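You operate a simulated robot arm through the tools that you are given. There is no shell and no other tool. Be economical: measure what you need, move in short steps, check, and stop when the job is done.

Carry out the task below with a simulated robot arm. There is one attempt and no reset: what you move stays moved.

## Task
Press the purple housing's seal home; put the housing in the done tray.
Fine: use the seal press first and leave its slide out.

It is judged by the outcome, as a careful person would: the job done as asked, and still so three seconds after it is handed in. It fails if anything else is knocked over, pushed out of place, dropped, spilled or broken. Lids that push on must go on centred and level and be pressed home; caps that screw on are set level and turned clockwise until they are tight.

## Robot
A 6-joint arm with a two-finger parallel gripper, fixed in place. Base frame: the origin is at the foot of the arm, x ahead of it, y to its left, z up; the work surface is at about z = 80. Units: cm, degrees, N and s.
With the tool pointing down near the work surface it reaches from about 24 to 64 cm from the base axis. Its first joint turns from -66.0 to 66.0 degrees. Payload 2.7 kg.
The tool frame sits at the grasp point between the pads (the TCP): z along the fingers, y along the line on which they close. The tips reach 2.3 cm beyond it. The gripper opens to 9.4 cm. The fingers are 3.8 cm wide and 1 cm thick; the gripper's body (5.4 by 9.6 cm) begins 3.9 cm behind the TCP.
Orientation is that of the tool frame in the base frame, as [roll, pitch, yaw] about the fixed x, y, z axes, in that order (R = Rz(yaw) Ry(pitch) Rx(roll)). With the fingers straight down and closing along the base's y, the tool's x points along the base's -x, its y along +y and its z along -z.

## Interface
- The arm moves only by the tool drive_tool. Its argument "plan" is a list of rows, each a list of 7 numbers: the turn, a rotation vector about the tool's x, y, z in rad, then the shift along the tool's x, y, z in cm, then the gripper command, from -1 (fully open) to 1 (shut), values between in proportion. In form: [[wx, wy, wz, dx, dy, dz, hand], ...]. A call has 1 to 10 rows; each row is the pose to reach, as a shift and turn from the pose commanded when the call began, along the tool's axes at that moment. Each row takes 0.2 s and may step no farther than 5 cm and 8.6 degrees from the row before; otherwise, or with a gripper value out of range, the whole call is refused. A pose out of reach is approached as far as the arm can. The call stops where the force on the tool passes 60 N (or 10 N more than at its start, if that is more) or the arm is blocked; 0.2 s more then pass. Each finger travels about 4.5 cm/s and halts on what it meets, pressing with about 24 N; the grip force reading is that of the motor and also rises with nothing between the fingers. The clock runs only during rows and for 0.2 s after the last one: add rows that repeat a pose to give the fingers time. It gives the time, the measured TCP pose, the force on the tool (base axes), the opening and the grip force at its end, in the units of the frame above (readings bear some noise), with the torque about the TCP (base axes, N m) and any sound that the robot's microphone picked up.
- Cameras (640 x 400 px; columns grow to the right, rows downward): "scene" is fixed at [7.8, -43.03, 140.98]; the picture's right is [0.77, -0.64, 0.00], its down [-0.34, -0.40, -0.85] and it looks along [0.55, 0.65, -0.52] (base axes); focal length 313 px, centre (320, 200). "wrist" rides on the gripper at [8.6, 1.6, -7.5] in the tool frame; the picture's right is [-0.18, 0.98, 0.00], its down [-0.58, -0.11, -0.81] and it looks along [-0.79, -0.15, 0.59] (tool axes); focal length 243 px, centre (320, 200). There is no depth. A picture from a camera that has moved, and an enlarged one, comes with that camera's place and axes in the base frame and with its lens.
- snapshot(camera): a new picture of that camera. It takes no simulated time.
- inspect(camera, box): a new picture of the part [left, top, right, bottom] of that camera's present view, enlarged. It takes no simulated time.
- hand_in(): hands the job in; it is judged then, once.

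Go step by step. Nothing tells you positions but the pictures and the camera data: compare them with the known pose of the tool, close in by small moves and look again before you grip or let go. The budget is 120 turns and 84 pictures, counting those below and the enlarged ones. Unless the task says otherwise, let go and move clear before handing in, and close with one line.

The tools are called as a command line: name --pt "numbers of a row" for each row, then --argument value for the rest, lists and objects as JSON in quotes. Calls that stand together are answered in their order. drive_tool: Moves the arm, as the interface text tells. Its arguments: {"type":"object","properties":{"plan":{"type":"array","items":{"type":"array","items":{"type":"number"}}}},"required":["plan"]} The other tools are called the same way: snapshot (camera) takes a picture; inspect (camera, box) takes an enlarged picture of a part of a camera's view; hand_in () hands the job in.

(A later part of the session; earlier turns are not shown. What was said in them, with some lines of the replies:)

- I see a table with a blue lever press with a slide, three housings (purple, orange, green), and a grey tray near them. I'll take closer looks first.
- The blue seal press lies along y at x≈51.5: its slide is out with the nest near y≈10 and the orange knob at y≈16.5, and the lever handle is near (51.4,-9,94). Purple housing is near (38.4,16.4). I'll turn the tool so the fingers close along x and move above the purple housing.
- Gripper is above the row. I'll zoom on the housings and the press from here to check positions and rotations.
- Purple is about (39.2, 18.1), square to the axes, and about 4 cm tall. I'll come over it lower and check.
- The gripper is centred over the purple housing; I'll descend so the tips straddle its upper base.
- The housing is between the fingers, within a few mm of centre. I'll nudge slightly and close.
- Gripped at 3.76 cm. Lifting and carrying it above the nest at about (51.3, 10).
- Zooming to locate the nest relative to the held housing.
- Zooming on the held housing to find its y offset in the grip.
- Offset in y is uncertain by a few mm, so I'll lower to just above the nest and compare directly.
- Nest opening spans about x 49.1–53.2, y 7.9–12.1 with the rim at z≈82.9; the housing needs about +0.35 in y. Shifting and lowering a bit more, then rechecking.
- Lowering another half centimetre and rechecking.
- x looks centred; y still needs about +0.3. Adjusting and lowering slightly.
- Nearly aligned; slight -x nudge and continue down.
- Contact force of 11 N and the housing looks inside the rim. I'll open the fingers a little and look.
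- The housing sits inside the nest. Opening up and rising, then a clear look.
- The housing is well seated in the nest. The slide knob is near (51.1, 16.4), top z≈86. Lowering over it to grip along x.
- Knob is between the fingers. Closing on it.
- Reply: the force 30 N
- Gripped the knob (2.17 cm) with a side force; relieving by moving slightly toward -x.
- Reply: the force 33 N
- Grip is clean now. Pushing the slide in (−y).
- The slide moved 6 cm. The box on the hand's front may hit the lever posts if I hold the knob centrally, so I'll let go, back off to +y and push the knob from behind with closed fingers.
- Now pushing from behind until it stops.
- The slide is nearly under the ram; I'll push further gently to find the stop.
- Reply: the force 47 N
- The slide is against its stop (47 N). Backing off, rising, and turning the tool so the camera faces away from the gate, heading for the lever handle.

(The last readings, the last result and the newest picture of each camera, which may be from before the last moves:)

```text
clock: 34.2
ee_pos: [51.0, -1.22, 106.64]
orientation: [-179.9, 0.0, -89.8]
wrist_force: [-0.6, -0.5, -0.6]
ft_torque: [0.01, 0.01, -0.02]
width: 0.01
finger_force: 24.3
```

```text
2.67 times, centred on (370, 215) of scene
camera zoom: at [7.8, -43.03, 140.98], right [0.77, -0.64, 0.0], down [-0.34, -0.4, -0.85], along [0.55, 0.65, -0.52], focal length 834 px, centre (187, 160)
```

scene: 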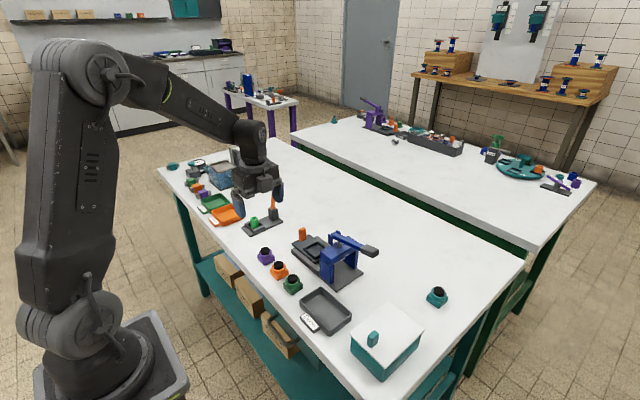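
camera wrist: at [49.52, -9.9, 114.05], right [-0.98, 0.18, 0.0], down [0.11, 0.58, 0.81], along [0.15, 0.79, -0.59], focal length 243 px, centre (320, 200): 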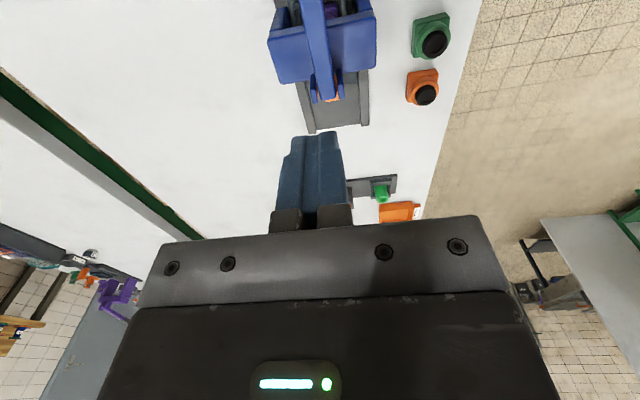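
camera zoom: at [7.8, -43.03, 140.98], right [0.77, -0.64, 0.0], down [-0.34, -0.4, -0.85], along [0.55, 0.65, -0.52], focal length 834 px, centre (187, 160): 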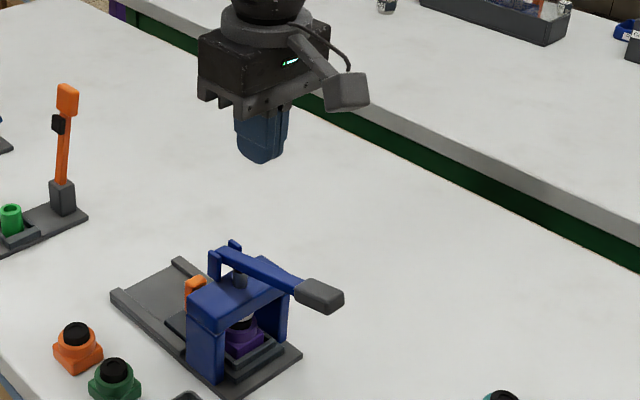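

Turned. Moving over the lever handle near y≈-9 and approaching from above.

drive_tool --pt "0 0 0 4 0 0 1" --pt "0 0 0 7.8 0 2 1" --pt "0 0 0 7.8 -0.2 6 1" --pt "0 0 0 7.8 -0.2 6 1"

inspect --camera "wrist" --box '[200, 0, 440, 240]'

inspect --camera "scene" --box '[310, 160, 430, 280]'

```text
clock: 35.2
ee_pos: [51.26, -8.96, 100.5]
orientation: [-180.0, -0.1, -89.9]
wrist_force: [-0.2, -1.0, -0.6]
ft_torque: [0.0, 0.01, 0.01]
width: 0.0
finger_force: 24.1
```

```text
1.67 times, centred on (320, 120) of wrist
camera zoom: at [49.71, -17.68, 108.04], right [-0.98, 0.18, 0.0], down [0.11, 0.58, 0.81], along [0.15, 0.79, -0.59], focal length 404 px, centre (320, 333)
```

zoom: 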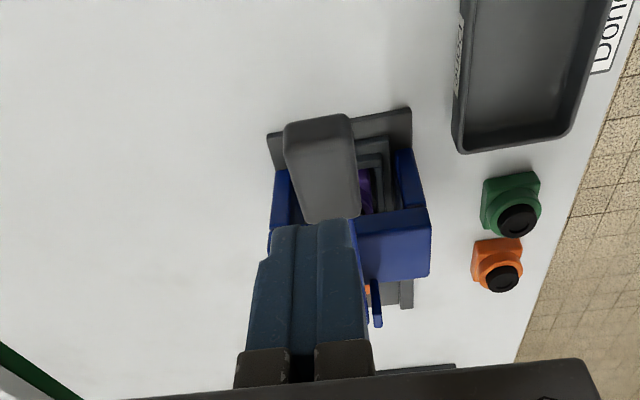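

```text
3.33 times, centred on (370, 220) of scene
camera zoom: at [7.8, -43.03, 140.98], right [0.77, -0.64, 0.0], down [-0.34, -0.4, -0.85], along [0.55, 0.65, -0.52], focal length 1043 px, centre (153, 133)
```

zoom: 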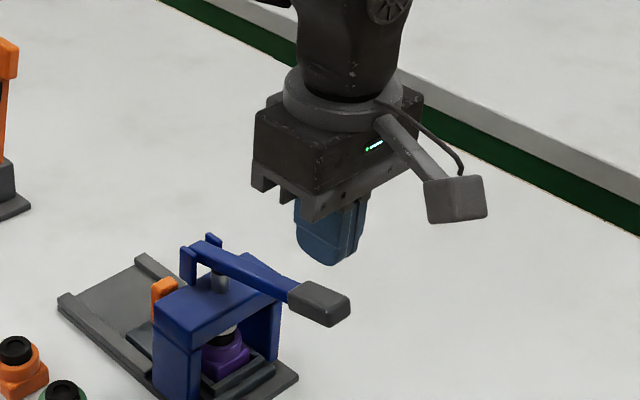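

Handle centre is about y=-9.9. Shifting there and pressing down in steps.

drive_tool --pt "0 0 0 0.7 0 1 1" --pt "0 0 0 0.7 0 2 1" --pt "0 0 0 0.7 0 3 1" --pt "0 0 0 0.7 0 3.5 1" --pt "0 0 0 0.7 0 4 1" --pt "0 0 0 0.7 0 4.5 1" --pt "0 0 0 0.7 0 5 1" --pt "0 0 0 0.7 0 5 1"

inspect --camera "scene" --box '[310, 160, 430, 280]'

```text
clock: 37.0
ee_pos: [51.33, -9.49, 95.35]
orientation: [-180.0, -0.1, -90.1]
wrist_force: [0.0, -1.8, 0.6]
ft_torque: [-0.02, 0.01, -0.01]
width: 0.0
finger_force: 24.0
```

```text
3.33 times, centred on (370, 220) of scene
camera zoom: at [7.8, -43.03, 140.98], right [0.77, -0.64, 0.0], down [-0.34, -0.4, -0.85], along [0.55, 0.65, -0.52], focal length 1043 px, centre (153, 133)
```

zoom: 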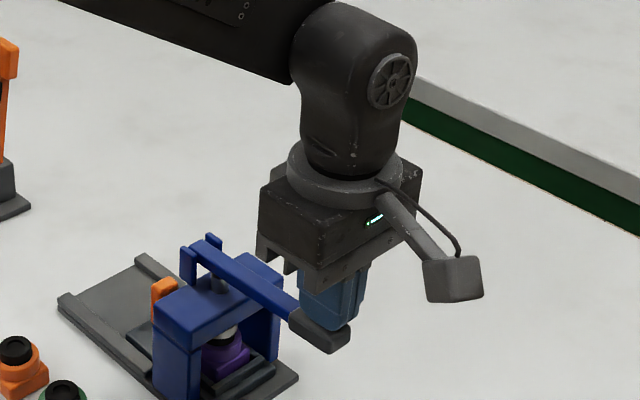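

The lever moves down freely. Continuing.

drive_tool --pt "0 0 0 0 0 0.5 1" --pt "0 0 0 -0.1 0 1 1" --pt "0 0 0 -0.2 0 1.5 1" --pt "0 0 0 -0.3 0 2 1" --pt "0 0 0 -0.4 0 2.5 1" --pt "0 0 0 -0.5 0 3 1" --pt "0 0 0 -0.5 0 3 1"

inspect --camera "scene" --box '[310, 180, 430, 300]'

```text
clock: 38.6
ee_pos: [51.24, -9.12, 92.51]
orientation: [179.9, 0.1, -90.0]
wrist_force: [2.7, 0.1, 2.8]
ft_torque: [0.07, -0.06, -0.04]
width: 0.0
finger_force: 23.8
```

```text
3.33 times, centred on (370, 240) of scene
camera zoom: at [7.8, -43.03, 140.98], right [0.77, -0.64, 0.0], down [-0.34, -0.4, -0.85], along [0.55, 0.65, -0.52], focal length 1043 px, centre (153, 67)
```

zoom: 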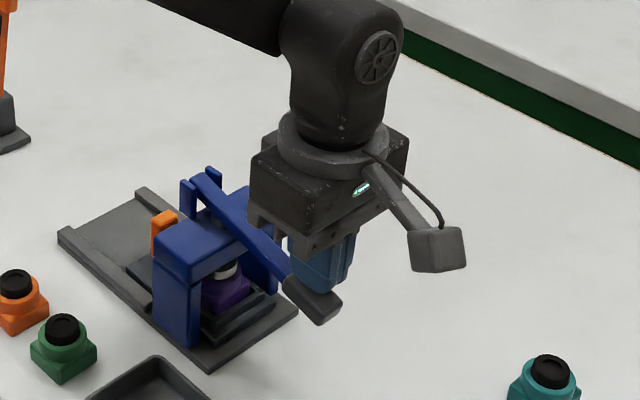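

drive_tool --pt "0 0 0 -0.1 0 0.4 1" --pt "0 0 0 -0.2 0 0.8 1" --pt "0 0 0 -0.3 0 1.2 1" --pt "0 0 0 -0.4 0 1.6 1" --pt "0 0 0 -0.5 0 2 1" --pt "0 0 0 -0.6 0 2.4 1" --pt "0 0 0 -0.6 0 2.4 1"

inspect --camera "scene" --box '[320, 210, 410, 300]'

```text
clock: 39.7
ee_pos: [51.44, -8.86, 91.73]
orientation: [-179.5, -0.3, -89.8]
wrist_force: [-3.7, -1.7, 12.5]
ft_torque: [0.22, 0.16, 0.15]
width: 0.02
finger_force: 23.5
stopped in row 5: the force on the tool passed its limit at 64 N (the readings are from after the stop); the commanded pose is now the measured one
```

```text
4.44 times, centred on (365, 255) of scene
camera zoom: at [7.77, -43.03, 140.98], right [0.77, -0.64, 0.0], down [-0.34, -0.4, -0.85], along [0.55, 0.65, -0.52], focal length 1391 px, centre (120, -44)
```

zoom: 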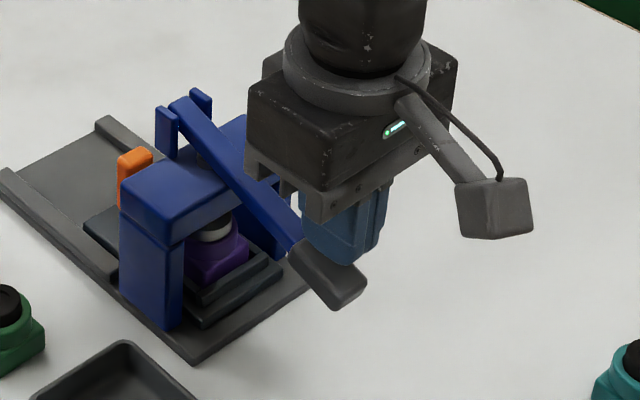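

Stopped at 64 N. Checking whether the seal is home.

inspect --camera "scene" --box '[335, 240, 385, 275]'

```text
11.43 times, centred on (360, 258) of scene
camera zoom: at [7.77, -43.03, 140.98], right [0.77, -0.64, 0.0], down [-0.34, -0.4, -0.85], along [0.55, 0.65, -0.52], focal length 3576 px, centre (-137, -457)
```

zoom: 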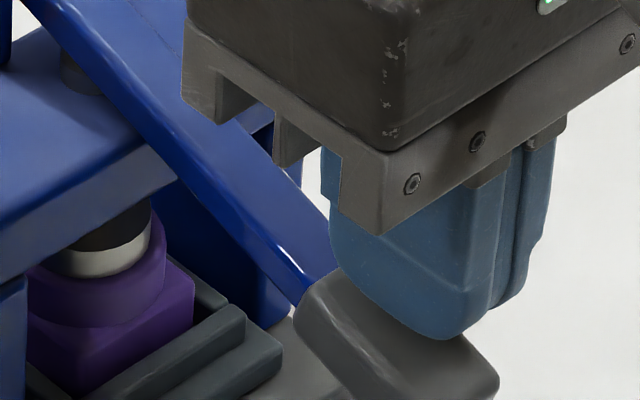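

The ram disc is now right down at the purple ring. One more short press to confirm it is home.

drive_tool --pt "0 0 0 0 0 0.2 1" --pt "0 0 0 0 0 0.4 1" --pt "0 0 0 0 0 0.6 1" --pt "0 0 0 0 0 0.8 1" --pt "0 0 0 0 0 0.8 1"

inspect --camera "scene" --box '[335, 240, 385, 275]'

```text
clock: 40.5
ee_pos: [51.63, -9.05, 91.83]
orientation: [-179.1, -0.2, -89.8]
wrist_force: [-4.6, -1.0, 12.2]
ft_torque: [0.23, 0.17, 0.11]
width: 0.0
finger_force: 24.3
stopped in row 4: the force on the tool passed its limit at 62 N (the readings are from after the stop); the commanded pose is now the measured one
```

```text
11.43 times, centred on (360, 258) of scene
camera zoom: at [7.77, -43.03, 140.98], right [0.77, -0.64, 0.0], down [-0.34, -0.4, -0.85], along [0.55, 0.65, -0.52], focal length 3576 px, centre (-137, -457)
```

zoom: 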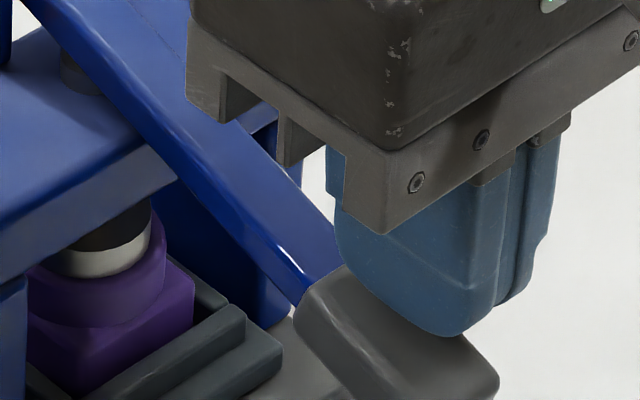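

Firm stop with no further travel: the seal is home. Rising to see whether the lever springs back.

drive_tool --pt "0 0 0 0 0 -1 1" --pt "0 0 0 0 0 -3 1" --pt "0 0 0 0.5 0 -6 1" --pt "0 0 0 1 0 -10 1" --pt "0 0 0 1 0 -10 1"

inspect --camera "scene" --box '[290, 180, 410, 300]'

```text
clock: 41.7
ee_pos: [51.38, -9.65, 101.65]
orientation: [-179.3, -0.2, -89.9]
wrist_force: [-0.8, 0.6, -0.2]
ft_torque: [-0.02, 0.02, 0.02]
width: 0.0
finger_force: 24.1
```

```text
3.33 times, centred on (350, 240) of scene
camera zoom: at [7.8, -43.03, 140.98], right [0.77, -0.64, 0.0], down [-0.34, -0.4, -0.85], along [0.55, 0.65, -0.52], focal length 1043 px, centre (220, 67)
```

zoom: 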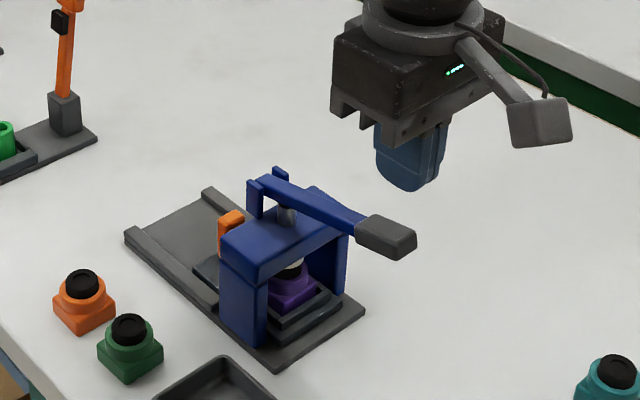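

The lever sprung back up by itself. To pull the slide out, I'll go to yaw 180 with the gripper fully open and hook the −y finger behind the knob (at y≈6.8), keeping the hand clear of the gate.

drive_tool --pt "0 0.012 0 0 0 -3 1" --pt "0 0.012 0 0 0 -6 1" --pt "0 0.012 0 0 0 -6 0.5"

drive_tool --pt "0 0 0.1428 -2 0.03 0 0" --pt "0 0 0.2856 -4 0.06 0 -0.5" --pt "0 0 0.4284 -6 0.09 0 -1" --pt "0 0 0.5712 -8 0.12 0 -1" --pt "0 0 0.714 -10 0.15 0 -1" --pt "0 0 0.8568 -12 0.18 0 -1" --pt "0 0 0.9996 -14 0.21 0 -1" --pt "0 0 1.1424 -16 0.24 0 -1" --pt "0 0 1.2852 -18 0.27 0 -1" --pt "0 0 1.428 -19.6 0.3 0 -1"

drive_tool --pt "0 0 0.1428 0 0 0 -1" --pt "0 0 0.1428 0 0 0 -1"

snapshot --camera "wrist"

inspect --camera "scene" --box '[270, 140, 400, 290]'

```text
clock: 42.5
ee_pos: [51.41, -9.85, 107.65]
orientation: [-179.3, -0.9, -89.8]
wrist_force: [0.2, 0.3, -0.5]
ft_torque: [-0.01, 0.0, -0.02]
width: 2.34
finger_force: 0.0
```

```text
clock: 44.7
ee_pos: [50.91, 9.99, 107.4]
orientation: [-178.9, 0.6, -171.8]
wrist_force: [0.2, 0.3, 0.1]
ft_torque: [0.0, 0.01, 0.0]
width: 9.37
finger_force: 0.2
```

```text
clock: 45.3
ee_pos: [50.98, 9.81, 107.23]
orientation: [-179.1, 0.8, -180.0]
wrist_force: [-0.6, -0.6, -0.3]
ft_torque: [0.01, 0.04, 0.0]
width: 9.39
finger_force: 0.0
```

```text
32 pictures are left
camera wrist: at [42.37, 11.41, 114.64], right [0.18, 0.98, -0.01], down [0.57, -0.1, 0.82], along [0.8, -0.16, -0.58], focal length 243 px, centre (320, 200)
```

wrist: 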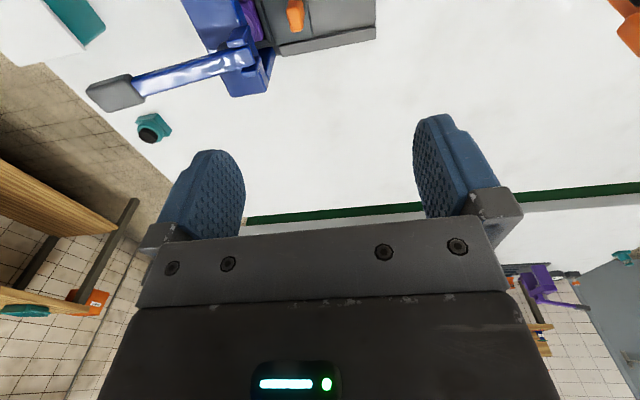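

```text
2.67 times, centred on (335, 215) of scene
camera zoom: at [7.8, -43.03, 140.98], right [0.77, -0.64, 0.0], down [-0.34, -0.4, -0.85], along [0.55, 0.65, -0.52], focal length 834 px, centre (280, 160)
```

zoom: 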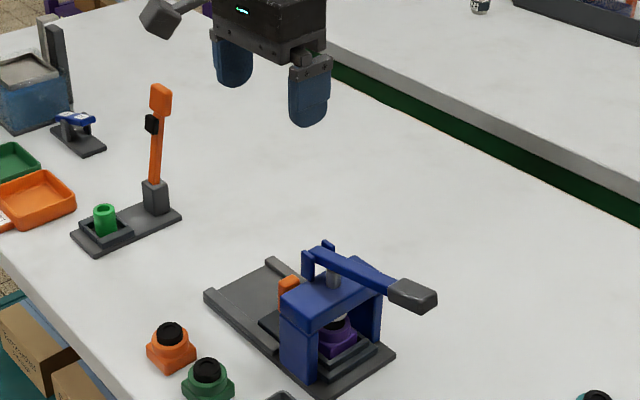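

Correcting a small tilt and descending to just above knob height to check finger position.

drive_tool --pt "-0.0157 0.014 0 0 0.1 0 -1" --pt "-0.0157 0.014 0 0 0.1 4 -1" --pt "-0.0157 0.014 0 0 0.1 8 -1" --pt "-0.0157 0.014 0 0 0.1 12 -1" --pt "-0.0157 0.014 0 0 0.1 16 -1" --pt "-0.0157 0.014 0 0 0.1 16 -1"

inspect --camera "wrist" --box '[140, 40, 480, 250]'

inspect --camera "scene" --box '[290, 190, 390, 270]'

```text
clock: 46.7
ee_pos: [51.23, 9.78, 91.05]
orientation: [-180.0, -0.1, -179.9]
wrist_force: [-1.4, 4.2, -1.7]
ft_torque: [0.07, -0.01, -0.05]
width: 9.22
finger_force: 0.1
```

```text
1.88 times, centred on (310, 145) of wrist
camera zoom: at [42.62, 11.12, 98.58], right [0.18, 0.98, 0.0], down [0.58, -0.11, 0.8], along [0.79, -0.15, -0.59], focal length 457 px, centre (339, 304)
```

zoom: 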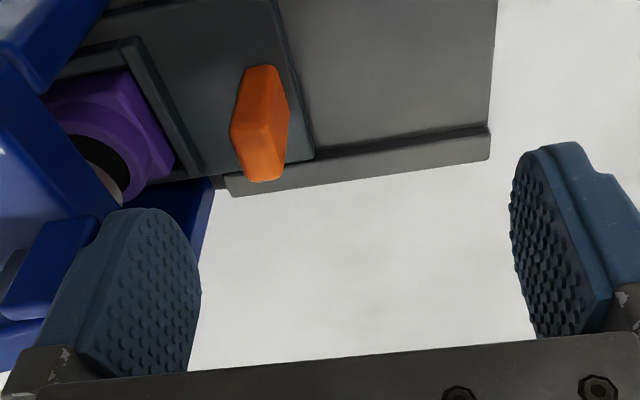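

```text
5.00 times, centred on (340, 230) of scene
camera zoom: at [7.8, -43.02, 140.98], right [0.77, -0.64, 0.0], down [-0.34, -0.4, -0.85], along [0.55, 0.65, -0.52], focal length 1565 px, centre (220, 50)
```

zoom: 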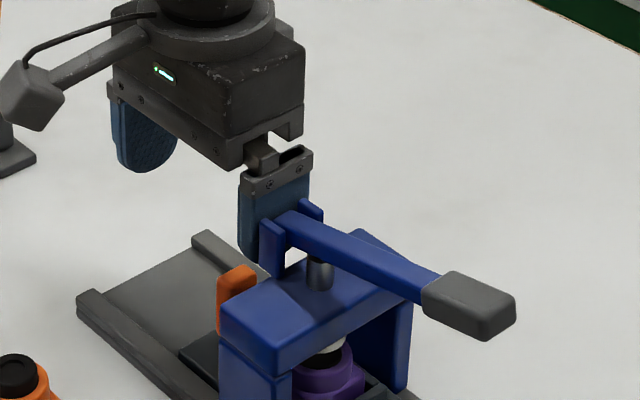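

The finger is brushing the lever post; shifting +0.45 in y so it is centred in the gap between post and knob.

drive_tool --pt "0 0 0 0 0.45 0 -1" --pt "0 0 0 0 0.45 0 -1" --pt "0 0 0 0 0.45 2 -1" --pt "0 0 0 0 0.45 2.6 -1" --pt "0 0 0 0 0.45 2.6 -1"

inspect --camera "wrist" --box '[140, 40, 480, 250]'

inspect --camera "scene" --box '[310, 210, 370, 260]'

```text
clock: 47.9
ee_pos: [51.21, 10.03, 88.61]
orientation: [180.0, 0.0, -179.9]
wrist_force: [0.4, -0.6, -0.5]
ft_torque: [-0.03, 0.03, 0.01]
width: 9.38
finger_force: 0.0
```

```text
1.88 times, centred on (310, 145) of wrist
camera zoom: at [42.65, 11.53, 96.11], right [0.18, 0.98, 0.0], down [0.58, -0.11, 0.81], along [0.79, -0.15, -0.59], focal length 457 px, centre (339, 304)
```

zoom: 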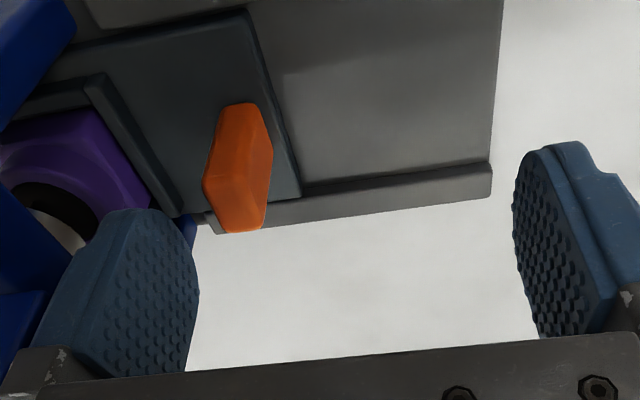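

```text
8.00 times, centred on (340, 235) of scene
camera zoom: at [7.8, -43.03, 140.98], right [0.77, -0.64, 0.0], down [-0.34, -0.4, -0.85], along [0.55, 0.65, -0.52], focal length 2504 px, centre (160, -80)
```

zoom: 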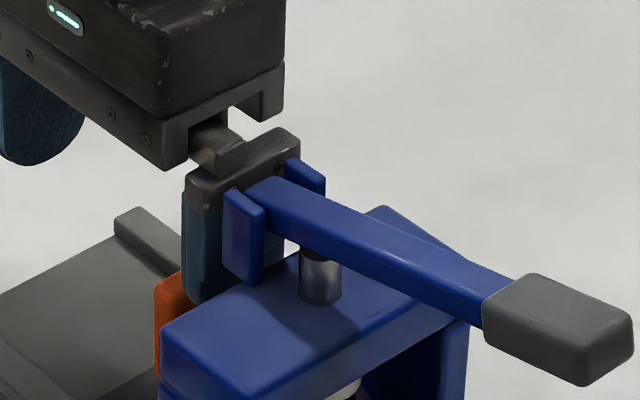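

The finger is in the gap with clearance. Descending the rest slowly.

drive_tool --pt "0 0 0 0 0.15 0.8 -1" --pt "0 0 0 0 0.25 1.6 -1" --pt "0 0 0 0 0.25 2.5 -1" --pt "0 0 0 0 0.25 2.5 -1"

```text
clock: 48.9
ee_pos: [51.24, 10.42, 86.05]
orientation: [180.0, 0.1, -179.8]
wrist_force: [-0.1, -0.4, -0.1]
ft_torque: [0.01, -0.02, 0.0]
width: 9.38
finger_force: 0.2
```

No contact. Pulling the slide out along +y.

drive_tool --pt "0 0 0 0 0.5 0 -1" --pt "0 0 0 0 1.2 0 -1" --pt "0 0 0 0 2.0 0 -1" --pt "0 0 0 0 2.8 0 -1" --pt "0 0 0 0 3.6 0 -1" --pt "0 0 0 0 4.4 0 -1" --pt "0 0 0 0 5.2 0 -1" --pt "0 0 0 0 6.0 0 -1" --pt "0 0 0 0 6.8 0 -1" --pt "0 0 0 0 7.5 0 -1"

drive_tool --pt "0 0 0 0 0.5 0 -1" --pt "0 0 0 0 1.0 0 -1" --pt "0 0 0 0 1.5 0 -1" --pt "0 0 0 0 2.0 0 -1" --pt "0 0 0 0 2.3 0 -1" --pt "0 0 0 0 2.3 0 -1"

inspect --camera "scene" --box '[270, 190, 390, 290]'

```text
clock: 51.1
ee_pos: [51.2, 17.81, 86.09]
orientation: [-180.0, -0.1, -179.9]
wrist_force: [0.6, -0.6, 0.5]
ft_torque: [0.03, -0.02, 0.0]
width: 9.39
finger_force: 0.1
```

```text
clock: 52.5
ee_pos: [51.22, 20.13, 85.99]
orientation: [-180.0, 0.0, -179.8]
wrist_force: [-0.6, -1.3, 0.7]
ft_torque: [-0.04, 0.0, -0.03]
width: 9.38
finger_force: 0.1
```

```text
4.00 times, centred on (330, 240) of scene
camera zoom: at [7.8, -43.04, 140.98], right [0.77, -0.64, 0.0], down [-0.34, -0.4, -0.85], along [0.55, 0.65, -0.52], focal length 1252 px, centre (280, 40)
```

zoom: 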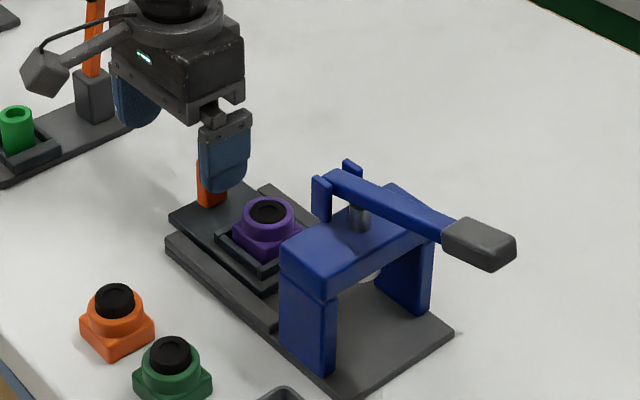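

The seal is flush in the purple ring and the slide is back out. One small pull to find the out-stop.

drive_tool --pt "0 0 0 0 0.2 0 -1" --pt "0 0 0 0 0.4 0 -1" --pt "0 0 0 0 0.4 0 -1"

```text
clock: 53.3
ee_pos: [51.02, 20.48, 86.21]
orientation: [180.0, -0.1, 180.0]
wrist_force: [-0.6, -8.3, 2.7]
ft_torque: [-0.15, 0.03, -0.08]
width: 9.39
finger_force: 0.0
```

At the stop (8 N), slide out. Backing off, rising, and turning to yaw 90 above the nest.

drive_tool --pt "0 0 0 0 -0.4 0 -1" --pt "0 0 0 0 -0.4 -4 -1" --pt "0 0 0 0 -0.4 -8 -1" --pt "0 0 0.1428 0 -0.4 -12 -1" --pt "0 0 0.2856 0 -2 -12 -1" --pt "0 0 0.4284 0 -4 -12 -1" --pt "0 0 0.5712 0 -6 -12 -1" --pt "0 0 0.714 0 -8 -12 -1" --pt "0 0 0.8568 0 -10.2 -12 -1" --pt "0 0 0.9996 0 -10.2 -12 -1"

drive_tool --pt "0 0 0.1428 0 0 0 -0.6" --pt "0 0 0.2856 0 0 0 -0.4" --pt "0 0 0.4284 0 0 0 -0.4" --pt "0 0 0.5712 0 0 0 -0.4" --pt "0 0 0.5712 0 0 0 -0.4"

inspect --camera "wrist" --box '[220, 0, 420, 150]'

inspect --camera "scene" --box '[280, 270, 400, 350]'

```text
clock: 55.5
ee_pos: [51.12, 10.35, 98.14]
orientation: [-179.9, 0.0, 122.7]
wrist_force: [0.5, 0.0, 0.7]
ft_torque: [-0.01, 0.0, 0.02]
width: 9.39
finger_force: 0.0
```

```text
clock: 56.7
ee_pos: [51.22, 10.26, 98.13]
orientation: [-179.9, 0.1, 90.0]
wrist_force: [-0.2, -0.8, -0.3]
ft_torque: [0.05, 0.0, 0.02]
width: 6.58
finger_force: 0.0
```

```text
2.67 times, centred on (320, 75) of wrist
camera zoom: at [52.92, 18.85, 105.62], right [0.98, -0.18, 0.0], down [-0.11, -0.58, 0.81], along [-0.15, -0.79, -0.59], focal length 647 px, centre (320, 533)
```

zoom: 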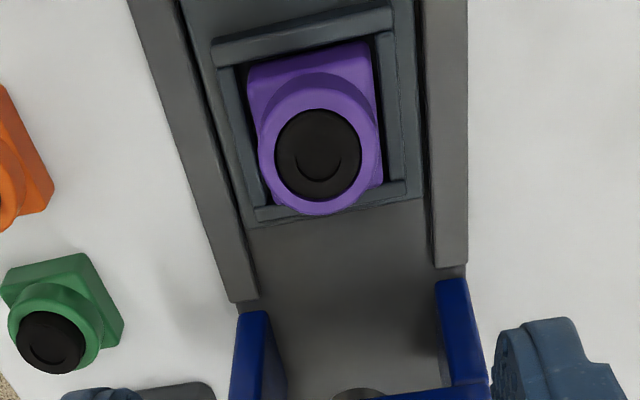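

```text
5.00 times, centred on (340, 310) of scene
camera zoom: at [7.8, -43.03, 140.98], right [0.77, -0.64, 0.0], down [-0.34, -0.4, -0.85], along [0.55, 0.65, -0.52], focal length 1565 px, centre (220, -350)
```

zoom: 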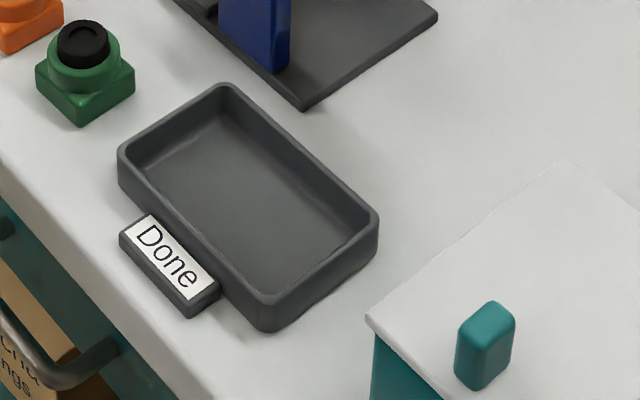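

Seal is centred and flush; the housing is under the gripper at about (51.2, 10.2). Descending and gripping.

drive_tool --pt "0 0 0 0 0 4.5 -0.4" --pt "0 0 0 0 0 9 -0.4" --pt "0 0 0 0 0 11.5 -0.4" --pt "0 0 0 0 0 12.7 -0.4" --pt "0 0 0 0 0 12.7 -0.1" --pt "0 0 0 0 0 12.7 0.1" --pt "0 0 0 0 0 12.7 0.3" --pt "0 0 0 0 0 12.7 0.5" --pt "0 0 0 0 0 12.7 0.5"

inspect --camera "wrist" --box '[240, 60, 400, 230]'

```text
clock: 58.7
ee_pos: [51.08, 10.32, 85.44]
orientation: [-179.8, 0.0, 90.2]
wrist_force: [0.3, 0.2, -0.2]
ft_torque: [0.01, 0.0, -0.02]
width: 3.74
finger_force: 24.0
```

```text
2.35 times, centred on (320, 145) of wrist
camera zoom: at [52.92, 18.84, 92.91], right [0.98, -0.18, 0.0], down [-0.11, -0.58, 0.81], along [-0.15, -0.79, -0.59], focal length 571 px, centre (320, 329)
```

zoom: 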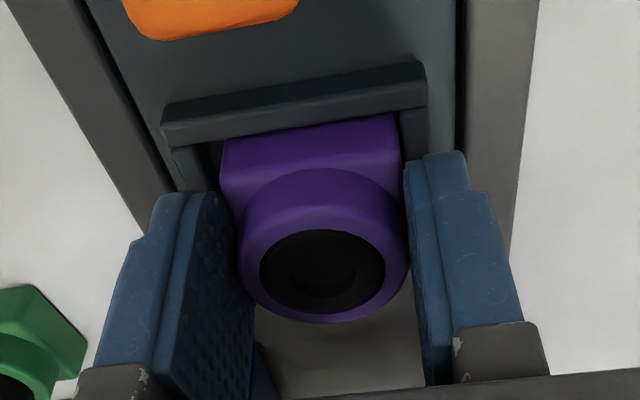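

Gripped. The done tray is centred at about (40, -6.6), long side along y, so I'll lift, travel and turn to yaw 180 so the fingers open along its long side.

drive_tool --pt "0 0 0 0 0 -3.5 1" --pt "0 0 0 0 0 -7.5 1" --pt "0 0 0 0 0 -11.5 1" --pt "0 0 0 0 0 -14.6 1" --pt "0 0 -0.1428 -1.5 -1.5 -14.6 1" --pt "0 0 -0.2856 -3.5 -3 -14.6 1" --pt "0 0 -0.4284 -5.5 -4.5 -14.6 1" --pt "0 0 -0.5712 -8 -6 -14.6 1" --pt "0 0 -0.714 -10 -7.5 -14.6 1" --pt "0 0 -0.8568 -12 -9 -14.6 1"

drive_tool --pt "0 0 -0.1428 0 0 0 1" --pt "0 0 -0.2856 0 0 0 1" --pt "0 0 -0.4284 0 0 0 1" --pt "0 0 -0.5712 0 0 0 1" --pt "0 0 -0.714 0 0 0 1" --pt "0 0 -0.714 0 0 0 1"

drive_tool --pt "0 0 0 1 -2 0 1" --pt "0 0 0 2 -4.9 0 1" --pt "0 0 0 2 -4.9 3 1" --pt "0 0 0 2 -4.9 3 1"

snapshot --camera "wrist"

inspect --camera "scene" --box '[270, 190, 400, 340]'

```text
clock: 60.9
ee_pos: [42.23, -1.7, 100.02]
orientation: [-180.0, -0.1, 139.4]
wrist_force: [-0.2, -0.1, -1.0]
ft_torque: [0.04, -0.01, 0.01]
width: 3.75
finger_force: 23.8
```

```text
clock: 62.3
ee_pos: [42.22, -1.64, 100.03]
orientation: [180.0, -0.1, -179.7]
wrist_force: [0.2, -0.2, -1.9]
ft_torque: [-0.03, -0.01, 0.05]
width: 3.73
finger_force: 23.9
```

```text
clock: 63.3
ee_pos: [40.21, -6.62, 97.01]
orientation: [-179.9, 0.0, -179.8]
wrist_force: [0.4, -0.5, -2.1]
ft_torque: [0.02, 0.03, 0.04]
width: 3.72
finger_force: 23.8
```

```text
22 pictures are left
camera wrist: at [31.65, -5.1, 104.52], right [0.18, 0.98, 0.0], down [0.58, -0.11, 0.81], along [0.79, -0.15, -0.59], focal length 243 px, centre (320, 200)
```

wrist: 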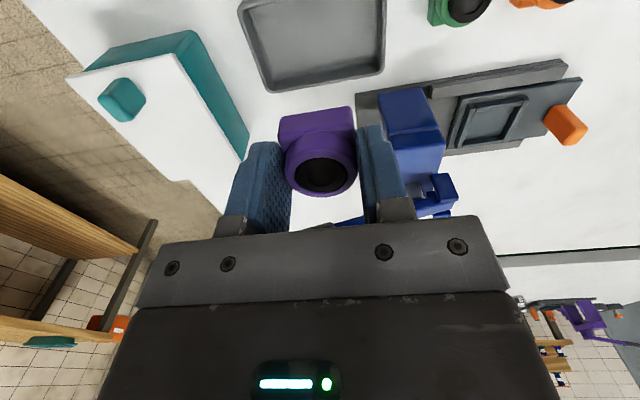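

```text
2.67 times, centred on (335, 265) of scene
camera zoom: at [7.8, -43.03, 140.98], right [0.77, -0.64, 0.0], down [-0.34, -0.4, -0.85], along [0.55, 0.65, -0.52], focal length 834 px, centre (280, 27)
```

zoom: 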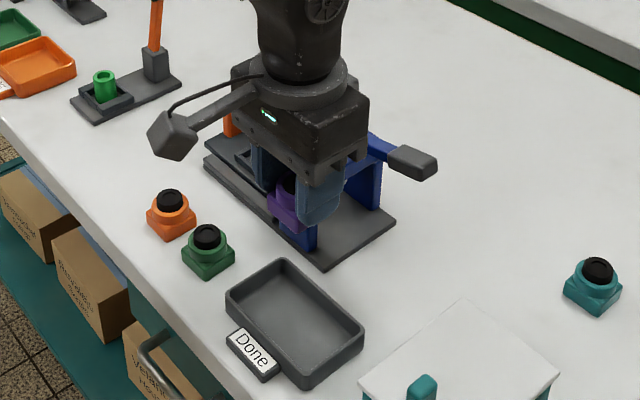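

The tray is right below (centre ≈ (40.1, -6.7)). Descending to just above the floor.

drive_tool --pt "0 0 0 0 0 4.5 1" --pt "0 0 0 0 0 9 1" --pt "0 0 0 0 0 11.5 1" --pt "0 0 0 0 0 11.5 1"

snapshot --camera "wrist"

inspect --camera "scene" --box '[290, 240, 390, 340]'

```text
clock: 64.3
ee_pos: [40.23, -6.65, 85.56]
orientation: [180.0, -0.1, -179.8]
wrist_force: [0.0, 0.0, -1.7]
ft_torque: [0.03, -0.01, -0.02]
width: 3.75
finger_force: 24.5
```

```text
20 pictures are left
camera wrist: at [31.68, -5.19, 93.03], right [0.18, 0.98, 0.0], down [0.58, -0.11, 0.81], along [0.79, -0.15, -0.59], focal length 243 px, centre (320, 200)
```

wrist: 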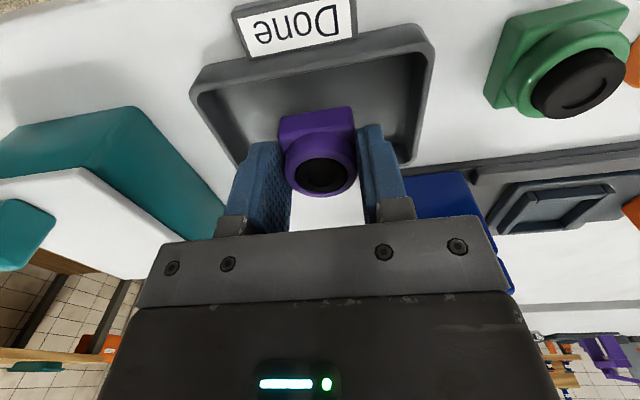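

```text
4.00 times, centred on (340, 290) of scene
camera zoom: at [7.8, -43.03, 140.98], right [0.77, -0.64, 0.0], down [-0.34, -0.4, -0.85], along [0.55, 0.65, -0.52], focal length 1252 px, centre (240, -160)
```

zoom: 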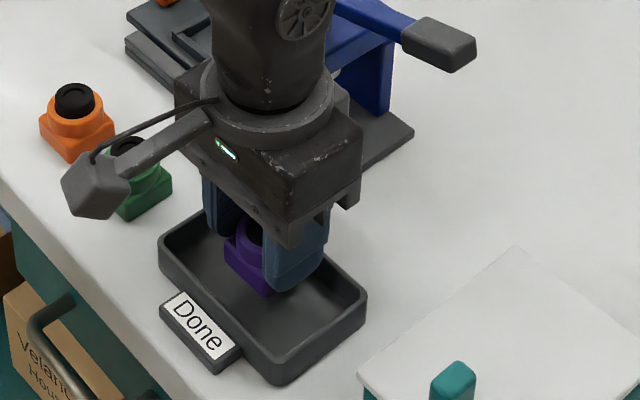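

Well inside the tray. Lowering gently to contact.

drive_tool --pt "0 0 0 0 0 0.5 1" --pt "0 0 0 0 0 1.0 1" --pt "0 0 0 0 0 1.4 1" --pt "0 0 0 0 0 1.6 1" --pt "0 0 0 0 0 1.6 1"

```text
clock: 65.5
ee_pos: [40.19, -6.61, 83.93]
orientation: [-179.9, 0.0, -179.8]
wrist_force: [-4.1, 0.9, 11.6]
ft_torque: [0.01, 0.03, -0.06]
width: 3.77
finger_force: 23.8
```

Contact at z≈83.9 with 12 N, so the housing is on the tray floor. Releasing gently, then rising.

drive_tool --pt "0 0 0 0 0 -0.1 0.9" --pt "0 0 0 0 0 -0.1 0.1" --pt "0 0 0 0 0 -0.1 -0.2" --pt "0 0 0 0 0 -0.1 -0.2" --pt "0 0 0 0 0 -3 -0.2" --pt "0 0 0 0 0 -7 -0.2" --pt "0 0 0 0 0 -11 -0.2" --pt "0 0 0 0 0 -15 -0.2" --pt "0 0 0 0 0 -15 -0.2"

inspect --camera "scene" --box '[270, 210, 400, 340]'

snapshot --camera "wrist"

```text
clock: 67.5
ee_pos: [40.19, -6.61, 98.94]
orientation: [-180.0, -0.1, -179.8]
wrist_force: [-0.2, -0.8, -1.1]
ft_torque: [0.01, 0.02, 0.0]
width: 5.64
finger_force: 0.1
```

```text
3.08 times, centred on (335, 275) of scene
camera zoom: at [7.8, -43.03, 140.98], right [0.77, -0.64, 0.0], down [-0.34, -0.4, -0.85], along [0.55, 0.65, -0.52], focal length 963 px, centre (274, -31)
```

zoom: 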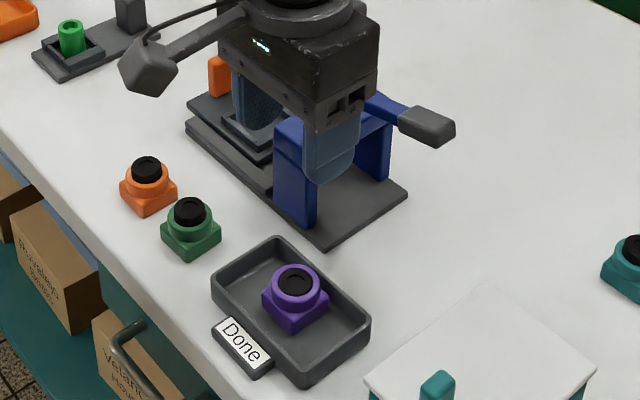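

```text
17 pictures are left
camera wrist: at [31.69, -5.1, 106.52], right [0.18, 0.98, 0.0], down [0.58, -0.11, 0.81], along [0.79, -0.15, -0.59], focal length 243 px, centre (320, 200)
```

wrist: 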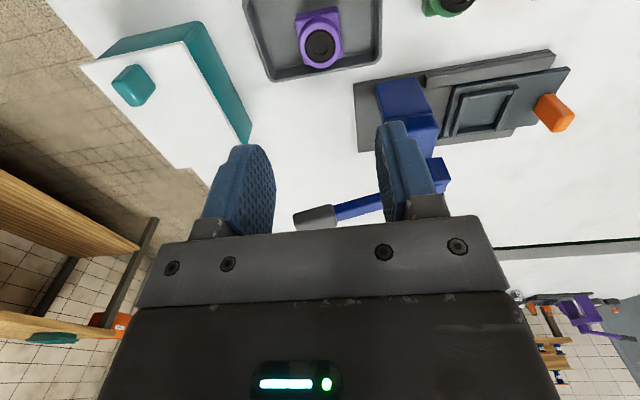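

The purple housing sits flat in the Done tray, the slide is out, the lever is up and the gripper is clear. One last look at the seal.

inspect --camera "scene" --box '[335, 285, 385, 325]'

```text
10.00 times, centred on (360, 305) of scene
camera zoom: at [7.8, -43.03, 140.98], right [0.77, -0.64, 0.0], down [-0.34, -0.4, -0.85], along [0.55, 0.65, -0.52], focal length 3129 px, centre (-80, -850)
```

zoom: 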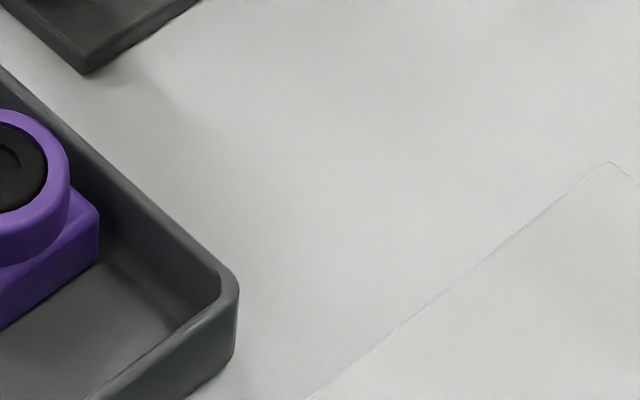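

The seal is flush with the ring, so I'm handing in.

hand_in

```text
The job is handed in.
```

The purple housing's seal is pressed home in the seal press, the housing is in the Done tray, and the press slide is left out.
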